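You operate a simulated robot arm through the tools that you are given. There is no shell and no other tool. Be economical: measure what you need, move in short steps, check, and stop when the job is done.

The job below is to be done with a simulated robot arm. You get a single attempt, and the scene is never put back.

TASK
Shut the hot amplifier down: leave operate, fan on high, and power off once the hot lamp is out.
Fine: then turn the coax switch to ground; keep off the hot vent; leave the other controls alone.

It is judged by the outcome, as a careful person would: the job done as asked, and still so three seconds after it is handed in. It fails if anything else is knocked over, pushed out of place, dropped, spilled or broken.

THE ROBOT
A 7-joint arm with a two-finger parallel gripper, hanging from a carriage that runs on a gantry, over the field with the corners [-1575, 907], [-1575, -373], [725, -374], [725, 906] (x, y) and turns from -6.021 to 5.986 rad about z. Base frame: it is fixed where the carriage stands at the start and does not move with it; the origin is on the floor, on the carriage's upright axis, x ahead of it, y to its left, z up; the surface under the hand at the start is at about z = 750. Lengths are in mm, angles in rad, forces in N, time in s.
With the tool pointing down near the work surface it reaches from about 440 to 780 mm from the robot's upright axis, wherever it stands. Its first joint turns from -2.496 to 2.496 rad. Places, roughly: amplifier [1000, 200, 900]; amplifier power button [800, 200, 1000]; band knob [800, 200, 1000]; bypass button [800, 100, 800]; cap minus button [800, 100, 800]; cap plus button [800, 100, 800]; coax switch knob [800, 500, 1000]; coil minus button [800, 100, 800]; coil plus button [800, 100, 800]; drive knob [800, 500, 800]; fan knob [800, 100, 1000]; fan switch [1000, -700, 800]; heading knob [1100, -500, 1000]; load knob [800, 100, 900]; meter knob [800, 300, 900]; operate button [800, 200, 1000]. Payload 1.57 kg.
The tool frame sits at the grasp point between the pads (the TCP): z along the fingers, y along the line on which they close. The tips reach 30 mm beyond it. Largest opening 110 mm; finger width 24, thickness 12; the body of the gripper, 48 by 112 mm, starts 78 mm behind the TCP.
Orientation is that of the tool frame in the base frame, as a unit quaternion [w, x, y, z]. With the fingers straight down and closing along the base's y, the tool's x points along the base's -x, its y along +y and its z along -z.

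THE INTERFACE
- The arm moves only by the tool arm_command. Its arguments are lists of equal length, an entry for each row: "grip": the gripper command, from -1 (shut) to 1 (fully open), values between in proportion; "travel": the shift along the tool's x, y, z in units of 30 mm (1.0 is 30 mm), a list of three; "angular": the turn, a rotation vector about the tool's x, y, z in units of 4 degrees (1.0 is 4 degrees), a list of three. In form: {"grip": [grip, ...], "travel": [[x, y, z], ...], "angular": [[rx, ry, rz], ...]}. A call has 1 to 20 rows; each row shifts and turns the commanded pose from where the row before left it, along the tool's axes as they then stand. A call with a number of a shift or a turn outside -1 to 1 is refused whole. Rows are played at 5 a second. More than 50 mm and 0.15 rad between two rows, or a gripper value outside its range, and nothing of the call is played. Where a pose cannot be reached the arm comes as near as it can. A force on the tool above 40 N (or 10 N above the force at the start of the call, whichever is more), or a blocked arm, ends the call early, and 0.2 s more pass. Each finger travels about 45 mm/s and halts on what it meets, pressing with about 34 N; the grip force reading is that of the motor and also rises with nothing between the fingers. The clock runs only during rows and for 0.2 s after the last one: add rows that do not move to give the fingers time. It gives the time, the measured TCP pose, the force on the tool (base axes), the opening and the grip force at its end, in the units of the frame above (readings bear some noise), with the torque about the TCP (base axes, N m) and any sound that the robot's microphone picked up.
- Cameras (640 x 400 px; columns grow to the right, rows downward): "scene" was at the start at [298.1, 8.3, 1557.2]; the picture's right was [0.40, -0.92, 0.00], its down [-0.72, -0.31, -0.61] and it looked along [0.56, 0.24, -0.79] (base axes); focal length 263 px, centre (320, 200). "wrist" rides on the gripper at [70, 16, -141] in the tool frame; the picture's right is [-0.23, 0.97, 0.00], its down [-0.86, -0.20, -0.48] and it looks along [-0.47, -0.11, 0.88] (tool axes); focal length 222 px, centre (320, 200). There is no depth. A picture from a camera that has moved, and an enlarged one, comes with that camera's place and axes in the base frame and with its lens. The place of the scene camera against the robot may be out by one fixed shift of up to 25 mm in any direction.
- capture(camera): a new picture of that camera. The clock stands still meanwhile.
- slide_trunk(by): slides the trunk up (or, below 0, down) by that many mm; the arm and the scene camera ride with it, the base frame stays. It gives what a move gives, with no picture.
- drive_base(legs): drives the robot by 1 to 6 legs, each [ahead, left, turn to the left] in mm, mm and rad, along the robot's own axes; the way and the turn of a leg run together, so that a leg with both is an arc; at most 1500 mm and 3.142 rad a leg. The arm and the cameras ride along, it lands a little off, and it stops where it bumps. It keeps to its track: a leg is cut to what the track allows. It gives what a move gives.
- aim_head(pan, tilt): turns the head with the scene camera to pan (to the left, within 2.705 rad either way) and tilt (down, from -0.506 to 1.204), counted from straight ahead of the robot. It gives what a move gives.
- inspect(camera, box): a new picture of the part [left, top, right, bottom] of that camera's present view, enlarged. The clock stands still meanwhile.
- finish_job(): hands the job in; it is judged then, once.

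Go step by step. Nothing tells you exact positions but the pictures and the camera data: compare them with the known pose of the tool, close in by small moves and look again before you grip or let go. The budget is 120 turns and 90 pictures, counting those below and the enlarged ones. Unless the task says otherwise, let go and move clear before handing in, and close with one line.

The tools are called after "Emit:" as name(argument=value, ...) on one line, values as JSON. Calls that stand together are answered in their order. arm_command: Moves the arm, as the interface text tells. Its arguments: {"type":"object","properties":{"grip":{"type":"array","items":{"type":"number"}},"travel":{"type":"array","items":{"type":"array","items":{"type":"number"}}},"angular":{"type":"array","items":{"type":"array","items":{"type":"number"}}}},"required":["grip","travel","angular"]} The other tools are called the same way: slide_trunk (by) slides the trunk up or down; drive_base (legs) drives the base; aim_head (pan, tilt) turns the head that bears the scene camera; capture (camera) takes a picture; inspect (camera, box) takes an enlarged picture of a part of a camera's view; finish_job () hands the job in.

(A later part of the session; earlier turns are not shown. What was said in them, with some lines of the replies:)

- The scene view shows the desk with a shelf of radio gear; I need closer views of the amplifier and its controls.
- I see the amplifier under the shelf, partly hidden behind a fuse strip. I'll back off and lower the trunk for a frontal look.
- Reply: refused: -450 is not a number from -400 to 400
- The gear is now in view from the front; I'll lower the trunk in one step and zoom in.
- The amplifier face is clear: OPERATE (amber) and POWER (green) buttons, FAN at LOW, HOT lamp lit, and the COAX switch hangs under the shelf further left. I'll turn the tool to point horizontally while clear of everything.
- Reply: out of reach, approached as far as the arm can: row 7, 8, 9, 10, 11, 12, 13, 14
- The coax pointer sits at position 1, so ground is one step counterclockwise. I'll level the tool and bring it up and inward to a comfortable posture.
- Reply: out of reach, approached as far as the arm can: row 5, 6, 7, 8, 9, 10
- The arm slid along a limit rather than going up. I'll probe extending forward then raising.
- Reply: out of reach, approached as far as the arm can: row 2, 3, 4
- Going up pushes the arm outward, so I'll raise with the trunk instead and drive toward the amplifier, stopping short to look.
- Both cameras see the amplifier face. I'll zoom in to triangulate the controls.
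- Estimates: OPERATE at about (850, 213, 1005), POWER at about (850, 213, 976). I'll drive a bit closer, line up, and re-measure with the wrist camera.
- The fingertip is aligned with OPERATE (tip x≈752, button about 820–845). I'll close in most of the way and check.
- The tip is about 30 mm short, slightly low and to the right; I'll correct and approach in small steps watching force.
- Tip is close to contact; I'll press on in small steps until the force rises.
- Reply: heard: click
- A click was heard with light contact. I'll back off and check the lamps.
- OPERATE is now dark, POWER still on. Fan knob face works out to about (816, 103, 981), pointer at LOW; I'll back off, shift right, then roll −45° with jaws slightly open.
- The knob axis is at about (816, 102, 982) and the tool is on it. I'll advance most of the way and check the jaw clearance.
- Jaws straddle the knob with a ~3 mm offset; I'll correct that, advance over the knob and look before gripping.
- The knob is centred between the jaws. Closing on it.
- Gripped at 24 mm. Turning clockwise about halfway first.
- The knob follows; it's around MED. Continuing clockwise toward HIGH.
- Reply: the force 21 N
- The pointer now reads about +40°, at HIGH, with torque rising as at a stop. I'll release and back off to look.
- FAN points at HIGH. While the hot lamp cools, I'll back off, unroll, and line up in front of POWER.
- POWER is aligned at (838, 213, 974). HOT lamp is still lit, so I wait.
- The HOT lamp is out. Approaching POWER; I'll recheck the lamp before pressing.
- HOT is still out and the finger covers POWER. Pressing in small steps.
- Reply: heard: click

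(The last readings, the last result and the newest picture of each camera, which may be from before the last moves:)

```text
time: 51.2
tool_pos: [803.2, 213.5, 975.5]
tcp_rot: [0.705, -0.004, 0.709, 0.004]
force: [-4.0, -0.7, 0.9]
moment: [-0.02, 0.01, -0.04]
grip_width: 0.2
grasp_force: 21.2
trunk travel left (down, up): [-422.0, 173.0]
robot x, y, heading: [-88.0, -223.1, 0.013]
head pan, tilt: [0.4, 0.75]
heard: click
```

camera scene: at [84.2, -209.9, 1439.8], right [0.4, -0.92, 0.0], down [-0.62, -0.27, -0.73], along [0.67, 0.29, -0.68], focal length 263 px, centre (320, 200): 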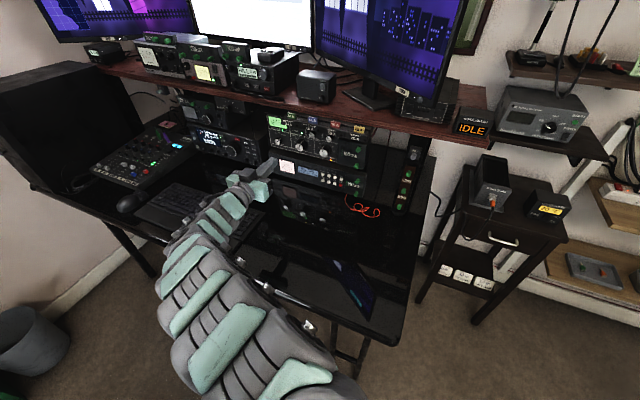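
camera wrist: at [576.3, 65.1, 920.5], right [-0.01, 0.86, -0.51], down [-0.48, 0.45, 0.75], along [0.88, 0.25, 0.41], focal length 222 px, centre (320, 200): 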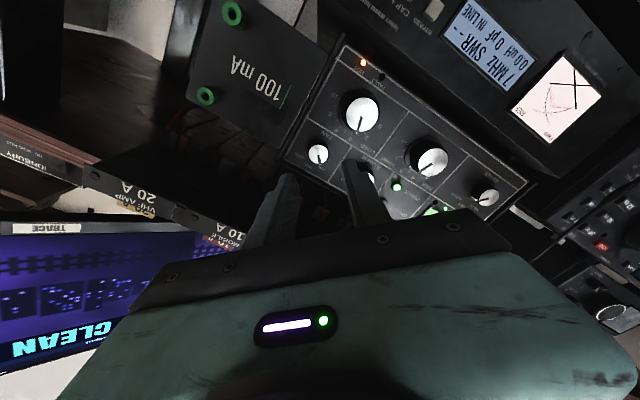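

Emit:
arm_command(grip=[-1, -1, -1], travel=[[0, 0, -0.8], [0, 0, -1], [0, 0, -1]], angular=[[0, 0, 0], [0, 0, 0], [0, 0, 0]])

Emit:
capture(camera="wrist")

Emit:
inspect(camera="wrist", box=[160, 0, 480, 200])

```text
time: 52.0
tool_pos: [720.0, 211.3, 973.9]
tcp_rot: [0.706, -0.004, 0.708, 0.004]
force: [0.1, -0.3, 0.6]
moment: [-0.01, 0.01, 0.02]
grip_width: 0.1
grasp_force: 21.1
trunk travel left (down, up): [-422.0, 173.0]
robot x, y, heading: [-88.4, -225.0, 0.008]
head pan, tilt: [0.4, 0.75]
```

```text
54 pictures are left
camera wrist: at [577.4, 224.8, 903.4], right [-0.01, 0.97, 0.23], down [-0.47, -0.2, 0.86], along [0.88, -0.1, 0.46], focal length 222 px, centre (320, 200)
```

wrist: 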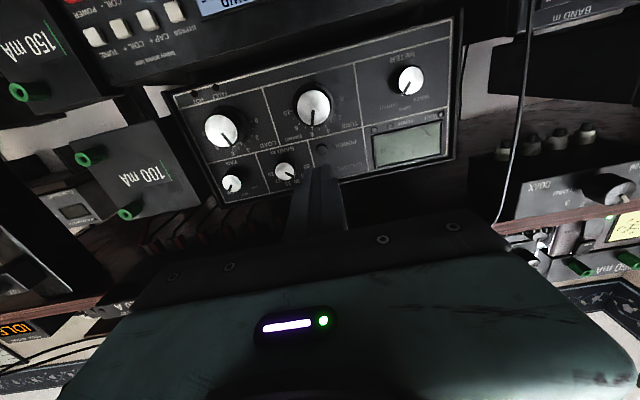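

```text
2.00 times, centred on (320, 100) of wrist
camera zoom: at [577.4, 224.8, 903.4], right [-0.01, 0.97, 0.23], down [-0.47, -0.2, 0.86], along [0.88, -0.1, 0.46], focal length 444 px, centre (320, 400)
```

zoom: 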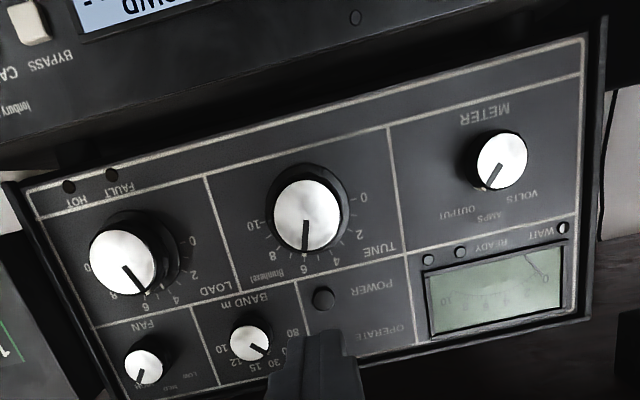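

POWER is dark with HOT out. Next the coax switch, estimated at (753, 457, 1050). I'll back well off to pass the hanging cord, move left, and raise the trunk.

Emit:
drive_base(legs=[[-180, 0, 0], [0, 245, 0]])

Emit:
slide_trunk(by=76)

Emit:
capture(camera="wrist")

Emit:
capture(camera="scene")

```text
time: 54.9
tool_pos: [543.6, 443.8, 974.1]
tcp_rot: [0.706, 0.0, 0.708, 0.001]
force: [-0.5, 0.2, 0.5]
moment: [-0.01, 0.01, 0.03]
grip_width: 0.1
grasp_force: 21.0
trunk travel left (down, up): [-422.0, 173.0]
robot x, y, heading: [-269.1, 18.9, 0.001]
head pan, tilt: [0.4, 0.75]
```

```text
time: 56.1
tool_pos: [542.8, 445.0, 1049.9]
tcp_rot: [0.706, 0.0, 0.709, 0.0]
force: [0.2, 0.3, 0.0]
moment: [-0.01, 0.01, 0.03]
grip_width: 0.0
grasp_force: 21.5
trunk travel left (down, up): [-498.0, 97.0]
robot x, y, heading: [-269.0, 18.6, 0.007]
head pan, tilt: [0.4, 0.75]
```

```text
52 pictures are left
camera wrist: at [401.4, 458.7, 979.7], right [0.0, 0.97, 0.23], down [-0.48, -0.2, 0.86], along [0.88, -0.11, 0.46], focal length 222 px, centre (320, 200)
```

wrist: 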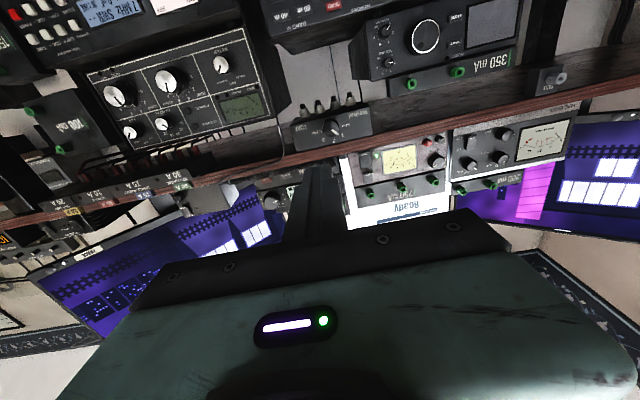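

```text
51 pictures are left
camera scene: at [34.8, 29.2, 1515.7], right [0.39, -0.92, 0.0], down [-0.63, -0.27, -0.73], along [0.67, 0.29, -0.68], focal length 263 px, centre (320, 200)
```

scene: 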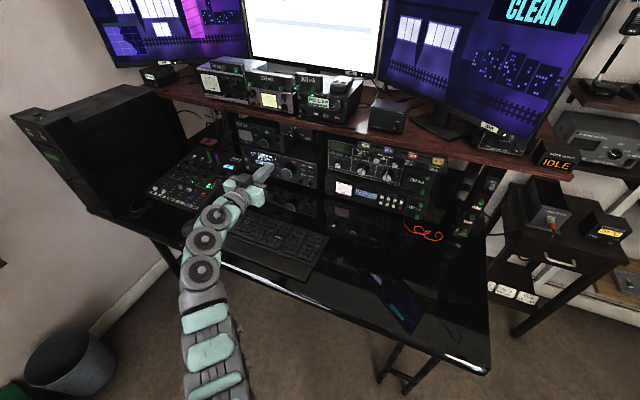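

Emit:
inspect(camera="wrist", box=[272, 80, 400, 160])

```text
5.00 times, centred on (336, 120) of wrist
camera zoom: at [401.4, 458.7, 979.7], right [0.0, 0.97, 0.23], down [-0.48, -0.2, 0.86], along [0.88, -0.11, 0.46], focal length 1111 px, centre (240, 600)
```

zoom: 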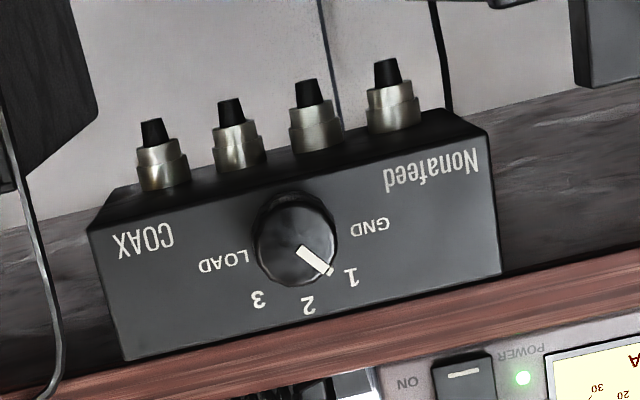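

Coax knob face triangulates to (754, 459, 1047), about 24 mm wide. Driving forward with jaws opened and aligning.

Emit:
drive_base(legs=[[125, 12, 0]])

Emit:
arm_command(grip=[-0.3, -0.3, -0.3], travel=[[0.1, 0, 0], [0, 0, 0], [0, 0, 0]], angular=[[0, 0, 0], [0, 0, 0], [0, 0, 0]])

Emit:
inspect(camera="wrist", box=[208, 60, 432, 200])

Emit:
inspect(camera="scene", box=[200, 100, 360, 200])

```text
time: 57.3
tool_pos: [670.2, 454.2, 1050.0]
tcp_rot: [0.706, 0.001, 0.709, -0.001]
force: [0.6, -0.2, 0.7]
moment: [0.01, 0.03, -0.01]
grip_width: 0.1
grasp_force: 21.6
trunk travel left (down, up): [-498.0, 97.0]
robot x, y, heading: [-146.2, 29.7, -0.006]
head pan, tilt: [0.4, 0.75]
```

```text
time: 58.1
tool_pos: [670.8, 453.1, 1046.9]
tcp_rot: [0.706, 0.002, 0.708, -0.002]
force: [0.0, -1.2, 0.1]
moment: [-0.03, -0.02, 0.01]
grip_width: 38.6
grasp_force: 0.0
trunk travel left (down, up): [-498.0, 97.0]
robot x, y, heading: [-145.3, 30.9, -0.003]
head pan, tilt: [0.4, 0.75]
```

```text
2.86 times, centred on (320, 130) of wrist
camera zoom: at [527.4, 469.0, 976.8], right [0.0, 0.97, 0.23], down [-0.48, -0.2, 0.86], along [0.88, -0.11, 0.46], focal length 635 px, centre (320, 400)
```

zoom: 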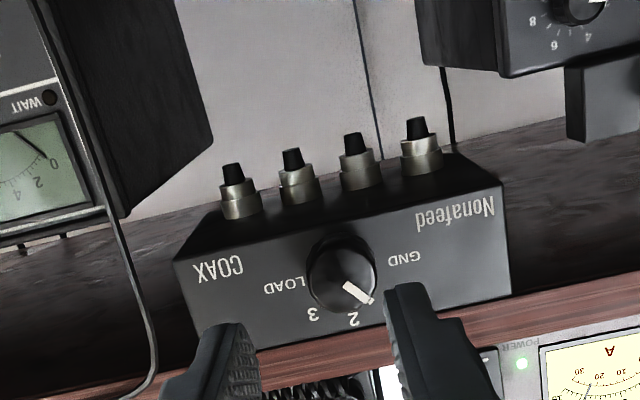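

```text
4.00 times, centred on (280, 150) of scene
camera zoom: at [160.1, 40.3, 1515.7], right [0.39, -0.92, 0.0], down [-0.63, -0.26, -0.73], along [0.67, 0.28, -0.68], focal length 1052 px, centre (480, 400)
```

zoom: 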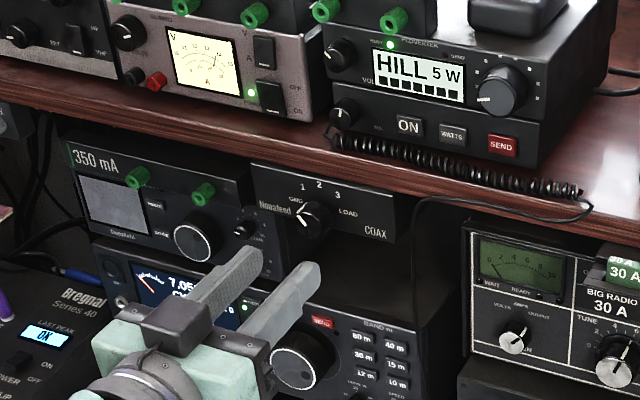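

Aligned within ~6 mm; correcting left and advancing to just short of the knob.

Emit:
arm_command(grip=[-0.3, -0.3], travel=[[-0.05, 0.22, 0.7], [0, 0, 0.65]], angular=[[0, 0, 0], [0, 0, 0]])

Emit:
inspect(camera="wrist", box=[208, 60, 432, 200])

```text
time: 58.7
tool_pos: [710.6, 461.0, 1050.0]
tcp_rot: [0.706, 0.001, 0.708, -0.001]
force: [0.0, -0.5, 0.1]
moment: [-0.01, -0.03, 0.02]
grip_width: 38.5
grasp_force: 0.0
trunk travel left (down, up): [-498.0, 97.0]
robot x, y, heading: [-146.9, 30.9, 0.003]
head pan, tilt: [0.4, 0.75]
```

```text
2.86 times, centred on (320, 130) of wrist
camera zoom: at [568.9, 476.2, 979.1], right [0.0, 0.97, 0.23], down [-0.48, -0.2, 0.86], along [0.88, -0.11, 0.46], focal length 635 px, centre (320, 400)
```

zoom: 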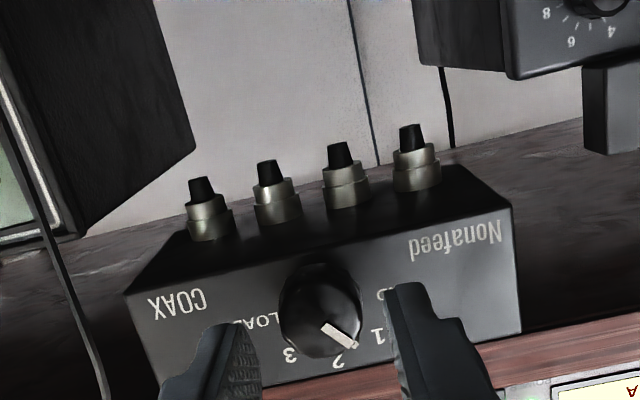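

Centred. Advancing over the knob, then closing.

Emit:
arm_command(grip=[-0.3, -0.3, -0.5, -0.7, -0.7], travel=[[0.05, 0, 0.45], [0, 0, 0.4], [0, 0, 0], [0, 0, 0], [0, 0, 0]], angular=[[0, 0, 0], [0, 0, 0], [0, 0, 0], [0, 0, 0], [0, 0, 0]])

Emit:
inspect(camera="wrist", box=[208, 60, 432, 200])

```text
time: 59.9
tool_pos: [736.6, 461.5, 1048.2]
tcp_rot: [0.706, 0.001, 0.709, 0.0]
force: [1.7, 3.6, -0.8]
moment: [0.0, -0.34, 0.18]
grip_width: 25.9
grasp_force: 29.6
trunk travel left (down, up): [-498.0, 97.0]
robot x, y, heading: [-141.1, 30.4, -0.003]
head pan, tilt: [0.4, 0.75]
```

```text
2.86 times, centred on (320, 130) of wrist
camera zoom: at [594.1, 476.6, 976.9], right [0.0, 0.97, 0.23], down [-0.48, -0.2, 0.86], along [0.88, -0.11, 0.46], focal length 635 px, centre (320, 400)
```

zoom: 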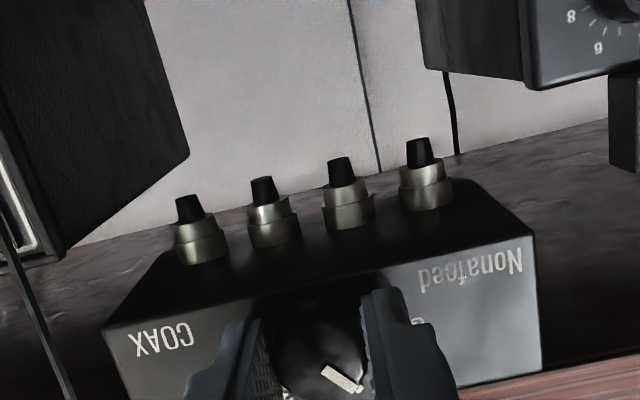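

Gripped at 26 mm. Turning counterclockwise toward GND.

Emit:
arm_command(grip=[-0.7, -0.7, -0.7, -0.7, -0.7, -0.7, -0.7, -0.7, -0.7, -0.7], travel=[[0, 0, 0], [0, 0, 0], [0, 0, 0], [0, 0, 0], [0, 0, 0], [0, 0, 0], [0, 0, 0], [0, 0, 0], [0, 0, 0], [0, 0, 0]], angular=[[0, 0, -1], [0, 0, -1], [0, 0, -1], [0, 0, -1], [0, 0, -1], [0, 0, -1], [0, 0, -1], [0, 0, -1], [0, 0, -1], [0, 0, -1]])

Emit:
inspect(camera="wrist", box=[208, 60, 432, 200])

```text
time: 62.1
tool_pos: [736.4, 460.9, 1047.2]
tcp_rot: [0.663, -0.242, 0.665, -0.242]
force: [0.3, 5.5, -0.2]
moment: [-0.03, 0.22, -0.06]
grip_width: 25.8
grasp_force: 36.8
trunk travel left (down, up): [-498.0, 97.0]
robot x, y, heading: [-147.9, 32.6, -0.001]
head pan, tilt: [0.4, 0.75]
```

```text
2.86 times, centred on (320, 130) of wrist
camera zoom: at [594.0, 427.4, 983.0], right [0.0, 0.89, -0.45], down [-0.48, 0.4, 0.78], along [0.88, 0.21, 0.42], focal length 635 px, centre (320, 400)
```

zoom: 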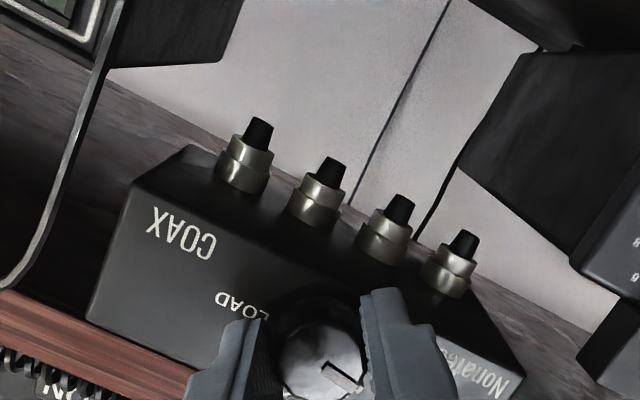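

The knob followed 40°. Releasing and backing off to check where the pointer sits.

Emit:
arm_command(grip=[-0.3, -0.3, -0.3, -0.3, -0.3], travel=[[0, 0, 0], [0, 0, 0], [0, 0, -0.5], [0, 0, -1], [0, 0, -1]], angular=[[0, 0, 0], [0, 0, 0], [0, 0, 0], [0, 0, 0], [0, 0, 0]])

Emit:
inspect(camera="wrist", box=[208, 60, 432, 200])

Emit:
inspect(camera="scene", box=[250, 130, 314, 170])

```text
time: 63.3
tool_pos: [660.4, 460.7, 1043.9]
tcp_rot: [0.663, -0.242, 0.666, -0.241]
force: [0.1, -0.1, 0.5]
moment: [0.01, 0.02, 0.0]
grip_width: 38.4
grasp_force: 0.1
trunk travel left (down, up): [-498.0, 97.0]
robot x, y, heading: [-146.6, 29.7, 0.001]
head pan, tilt: [0.4, 0.75]
```

```text
2.86 times, centred on (320, 130) of wrist
camera zoom: at [518.0, 426.9, 981.7], right [0.0, 0.89, -0.45], down [-0.47, 0.4, 0.79], along [0.88, 0.21, 0.42], focal length 635 px, centre (320, 400)
```

zoom: 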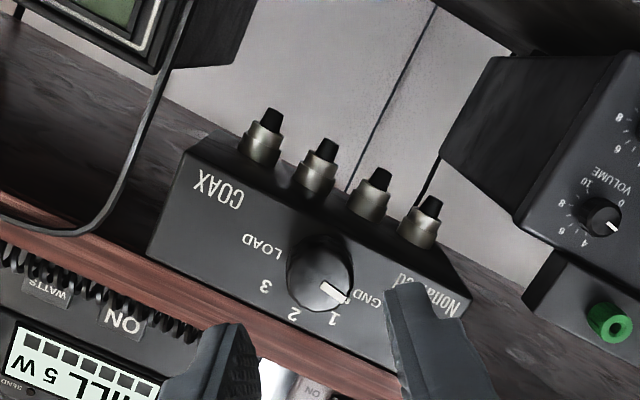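

```text
10.00 times, centred on (282, 150) of scene
camera zoom: at [160.1, 40.1, 1515.7], right [0.39, -0.92, 0.0], down [-0.63, -0.26, -0.73], along [0.67, 0.28, -0.68], focal length 2629 px, centre (700, 700)
```

zoom: 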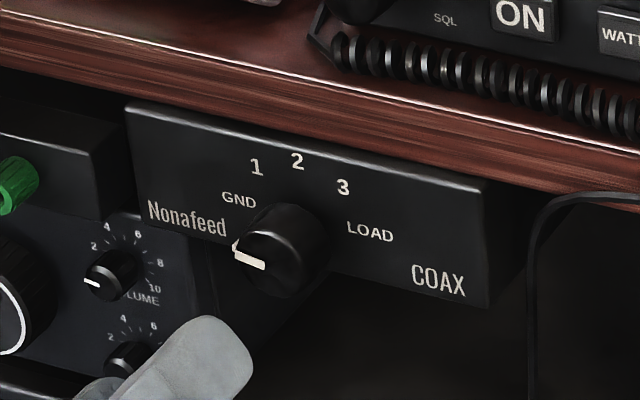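

The pointer looks to be at GND (~−75°). I'll withdraw and take a frontal look at everything.

Emit:
drive_base(legs=[[-450, 0, 0]])

Emit:
slide_trunk(by=-340)

Emit:
aim_head(pan=0.2, tilt=0.15)

Emit:
capture(camera="scene")

```text
time: 66.1
tool_pos: [190.1, 471.9, 1045.4]
tcp_rot: [0.665, -0.248, 0.664, -0.235]
force: [0.7, 0.5, -0.2]
moment: [-0.02, -0.05, 0.0]
grip_width: 38.3
grasp_force: 0.0
trunk travel left (down, up): [-498.0, 97.0]
robot x, y, heading: [-609.9, 24.1, 0.016]
head pan, tilt: [0.4, 0.75]
```

```text
time: 69.4
tool_pos: [189.8, 471.8, 707.4]
tcp_rot: [0.665, -0.249, 0.663, -0.235]
force: [-0.2, -0.2, 0.0]
moment: [-0.01, 0.01, 0.0]
grip_width: 38.6
grasp_force: 0.2
trunk travel left (down, up): [-158.0, 437.0]
robot x, y, heading: [-607.2, 25.4, 0.019]
head pan, tilt: [0.4, 0.75]
```

```text
time: 70.4
tool_pos: [190.2, 472.1, 707.0]
tcp_rot: [0.666, -0.248, 0.663, -0.235]
force: [-0.8, -0.3, 0.4]
moment: [0.03, -0.01, 0.01]
grip_width: 38.7
grasp_force: 0.0
trunk travel left (down, up): [-158.0, 437.0]
robot x, y, heading: [-609.6, 26.4, 0.02]
head pan, tilt: [0.201, 0.15]
```

```text
42 pictures are left
camera scene: at [-287.3, 28.5, 1230.0], right [0.22, -0.98, 0.0], down [-0.15, -0.03, -0.99], along [0.96, 0.21, -0.15], focal length 263 px, centre (320, 200)
```

scene: 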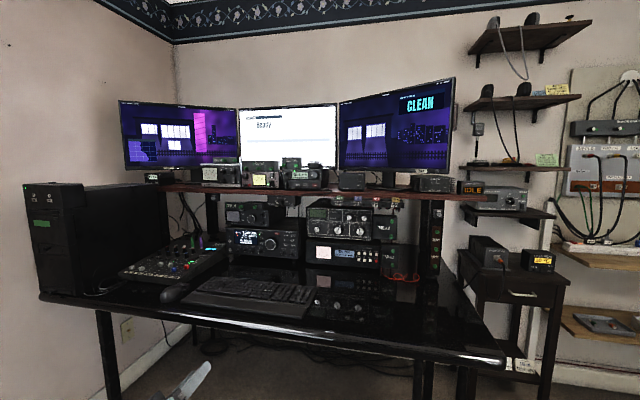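

Emit:
inspect(camera="scene", box=[268, 194, 300, 214])

Emit:
inspect(camera="scene", box=[300, 196, 380, 246])

Emit:
inspect(camera="scene", box=[200, 155, 440, 305])

```text
16.00 times, centred on (284, 204) of scene
camera zoom: at [-287.3, 28.5, 1230.0], right [0.22, -0.98, 0.0], down [-0.15, -0.03, -0.99], along [0.96, 0.21, -0.15], focal length 4206 px, centre (896, 136)
```

zoom: 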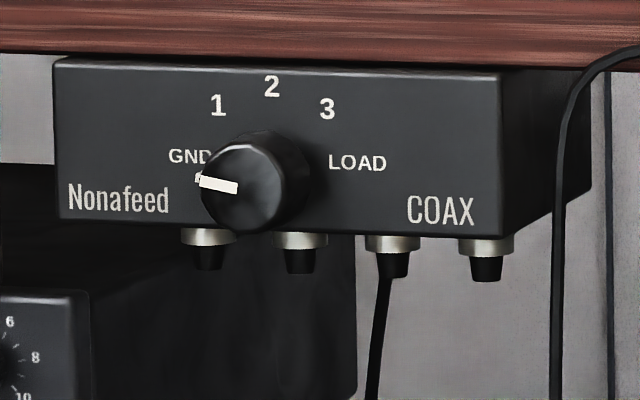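

```text
8.00 times, centred on (340, 221) of scene
camera zoom: at [-287.3, 28.5, 1230.0], right [0.22, -0.98, 0.0], down [-0.15, -0.03, -0.99], along [0.96, 0.21, -0.15], focal length 2103 px, centre (160, 32)
```

zoom: 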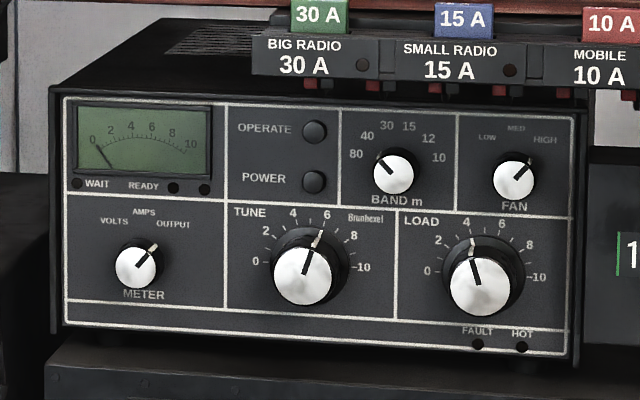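

```text
2.67 times, centred on (320, 230) of scene
camera zoom: at [-287.3, 28.5, 1230.0], right [0.22, -0.98, 0.0], down [-0.15, -0.03, -0.99], along [0.96, 0.21, -0.15], focal length 701 px, centre (320, 120)
```

zoom: 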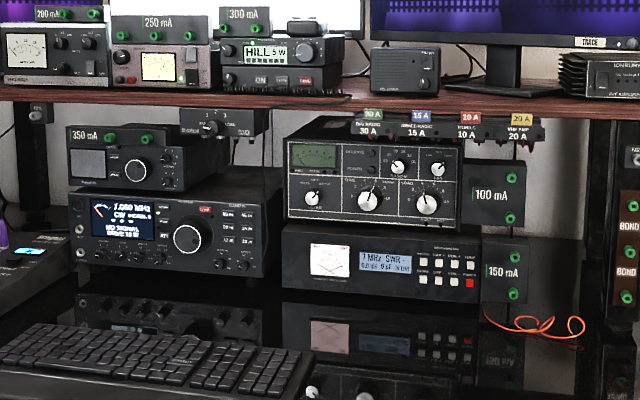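

The coax pointer is at GND, FAN is on HIGH, and OPERATE, POWER and HOT are all dark. The other knobs look unchanged and the arm is well clear, so I'm handing in.

Emit:
finish_job()

```text
The job is handed in.
```

The amplifier is shut down as asked: out of operate, fan on high, power off only after the hot lamp went out, and then the coax switch turned to ground. I kept off the hot vent and touched no other controls.
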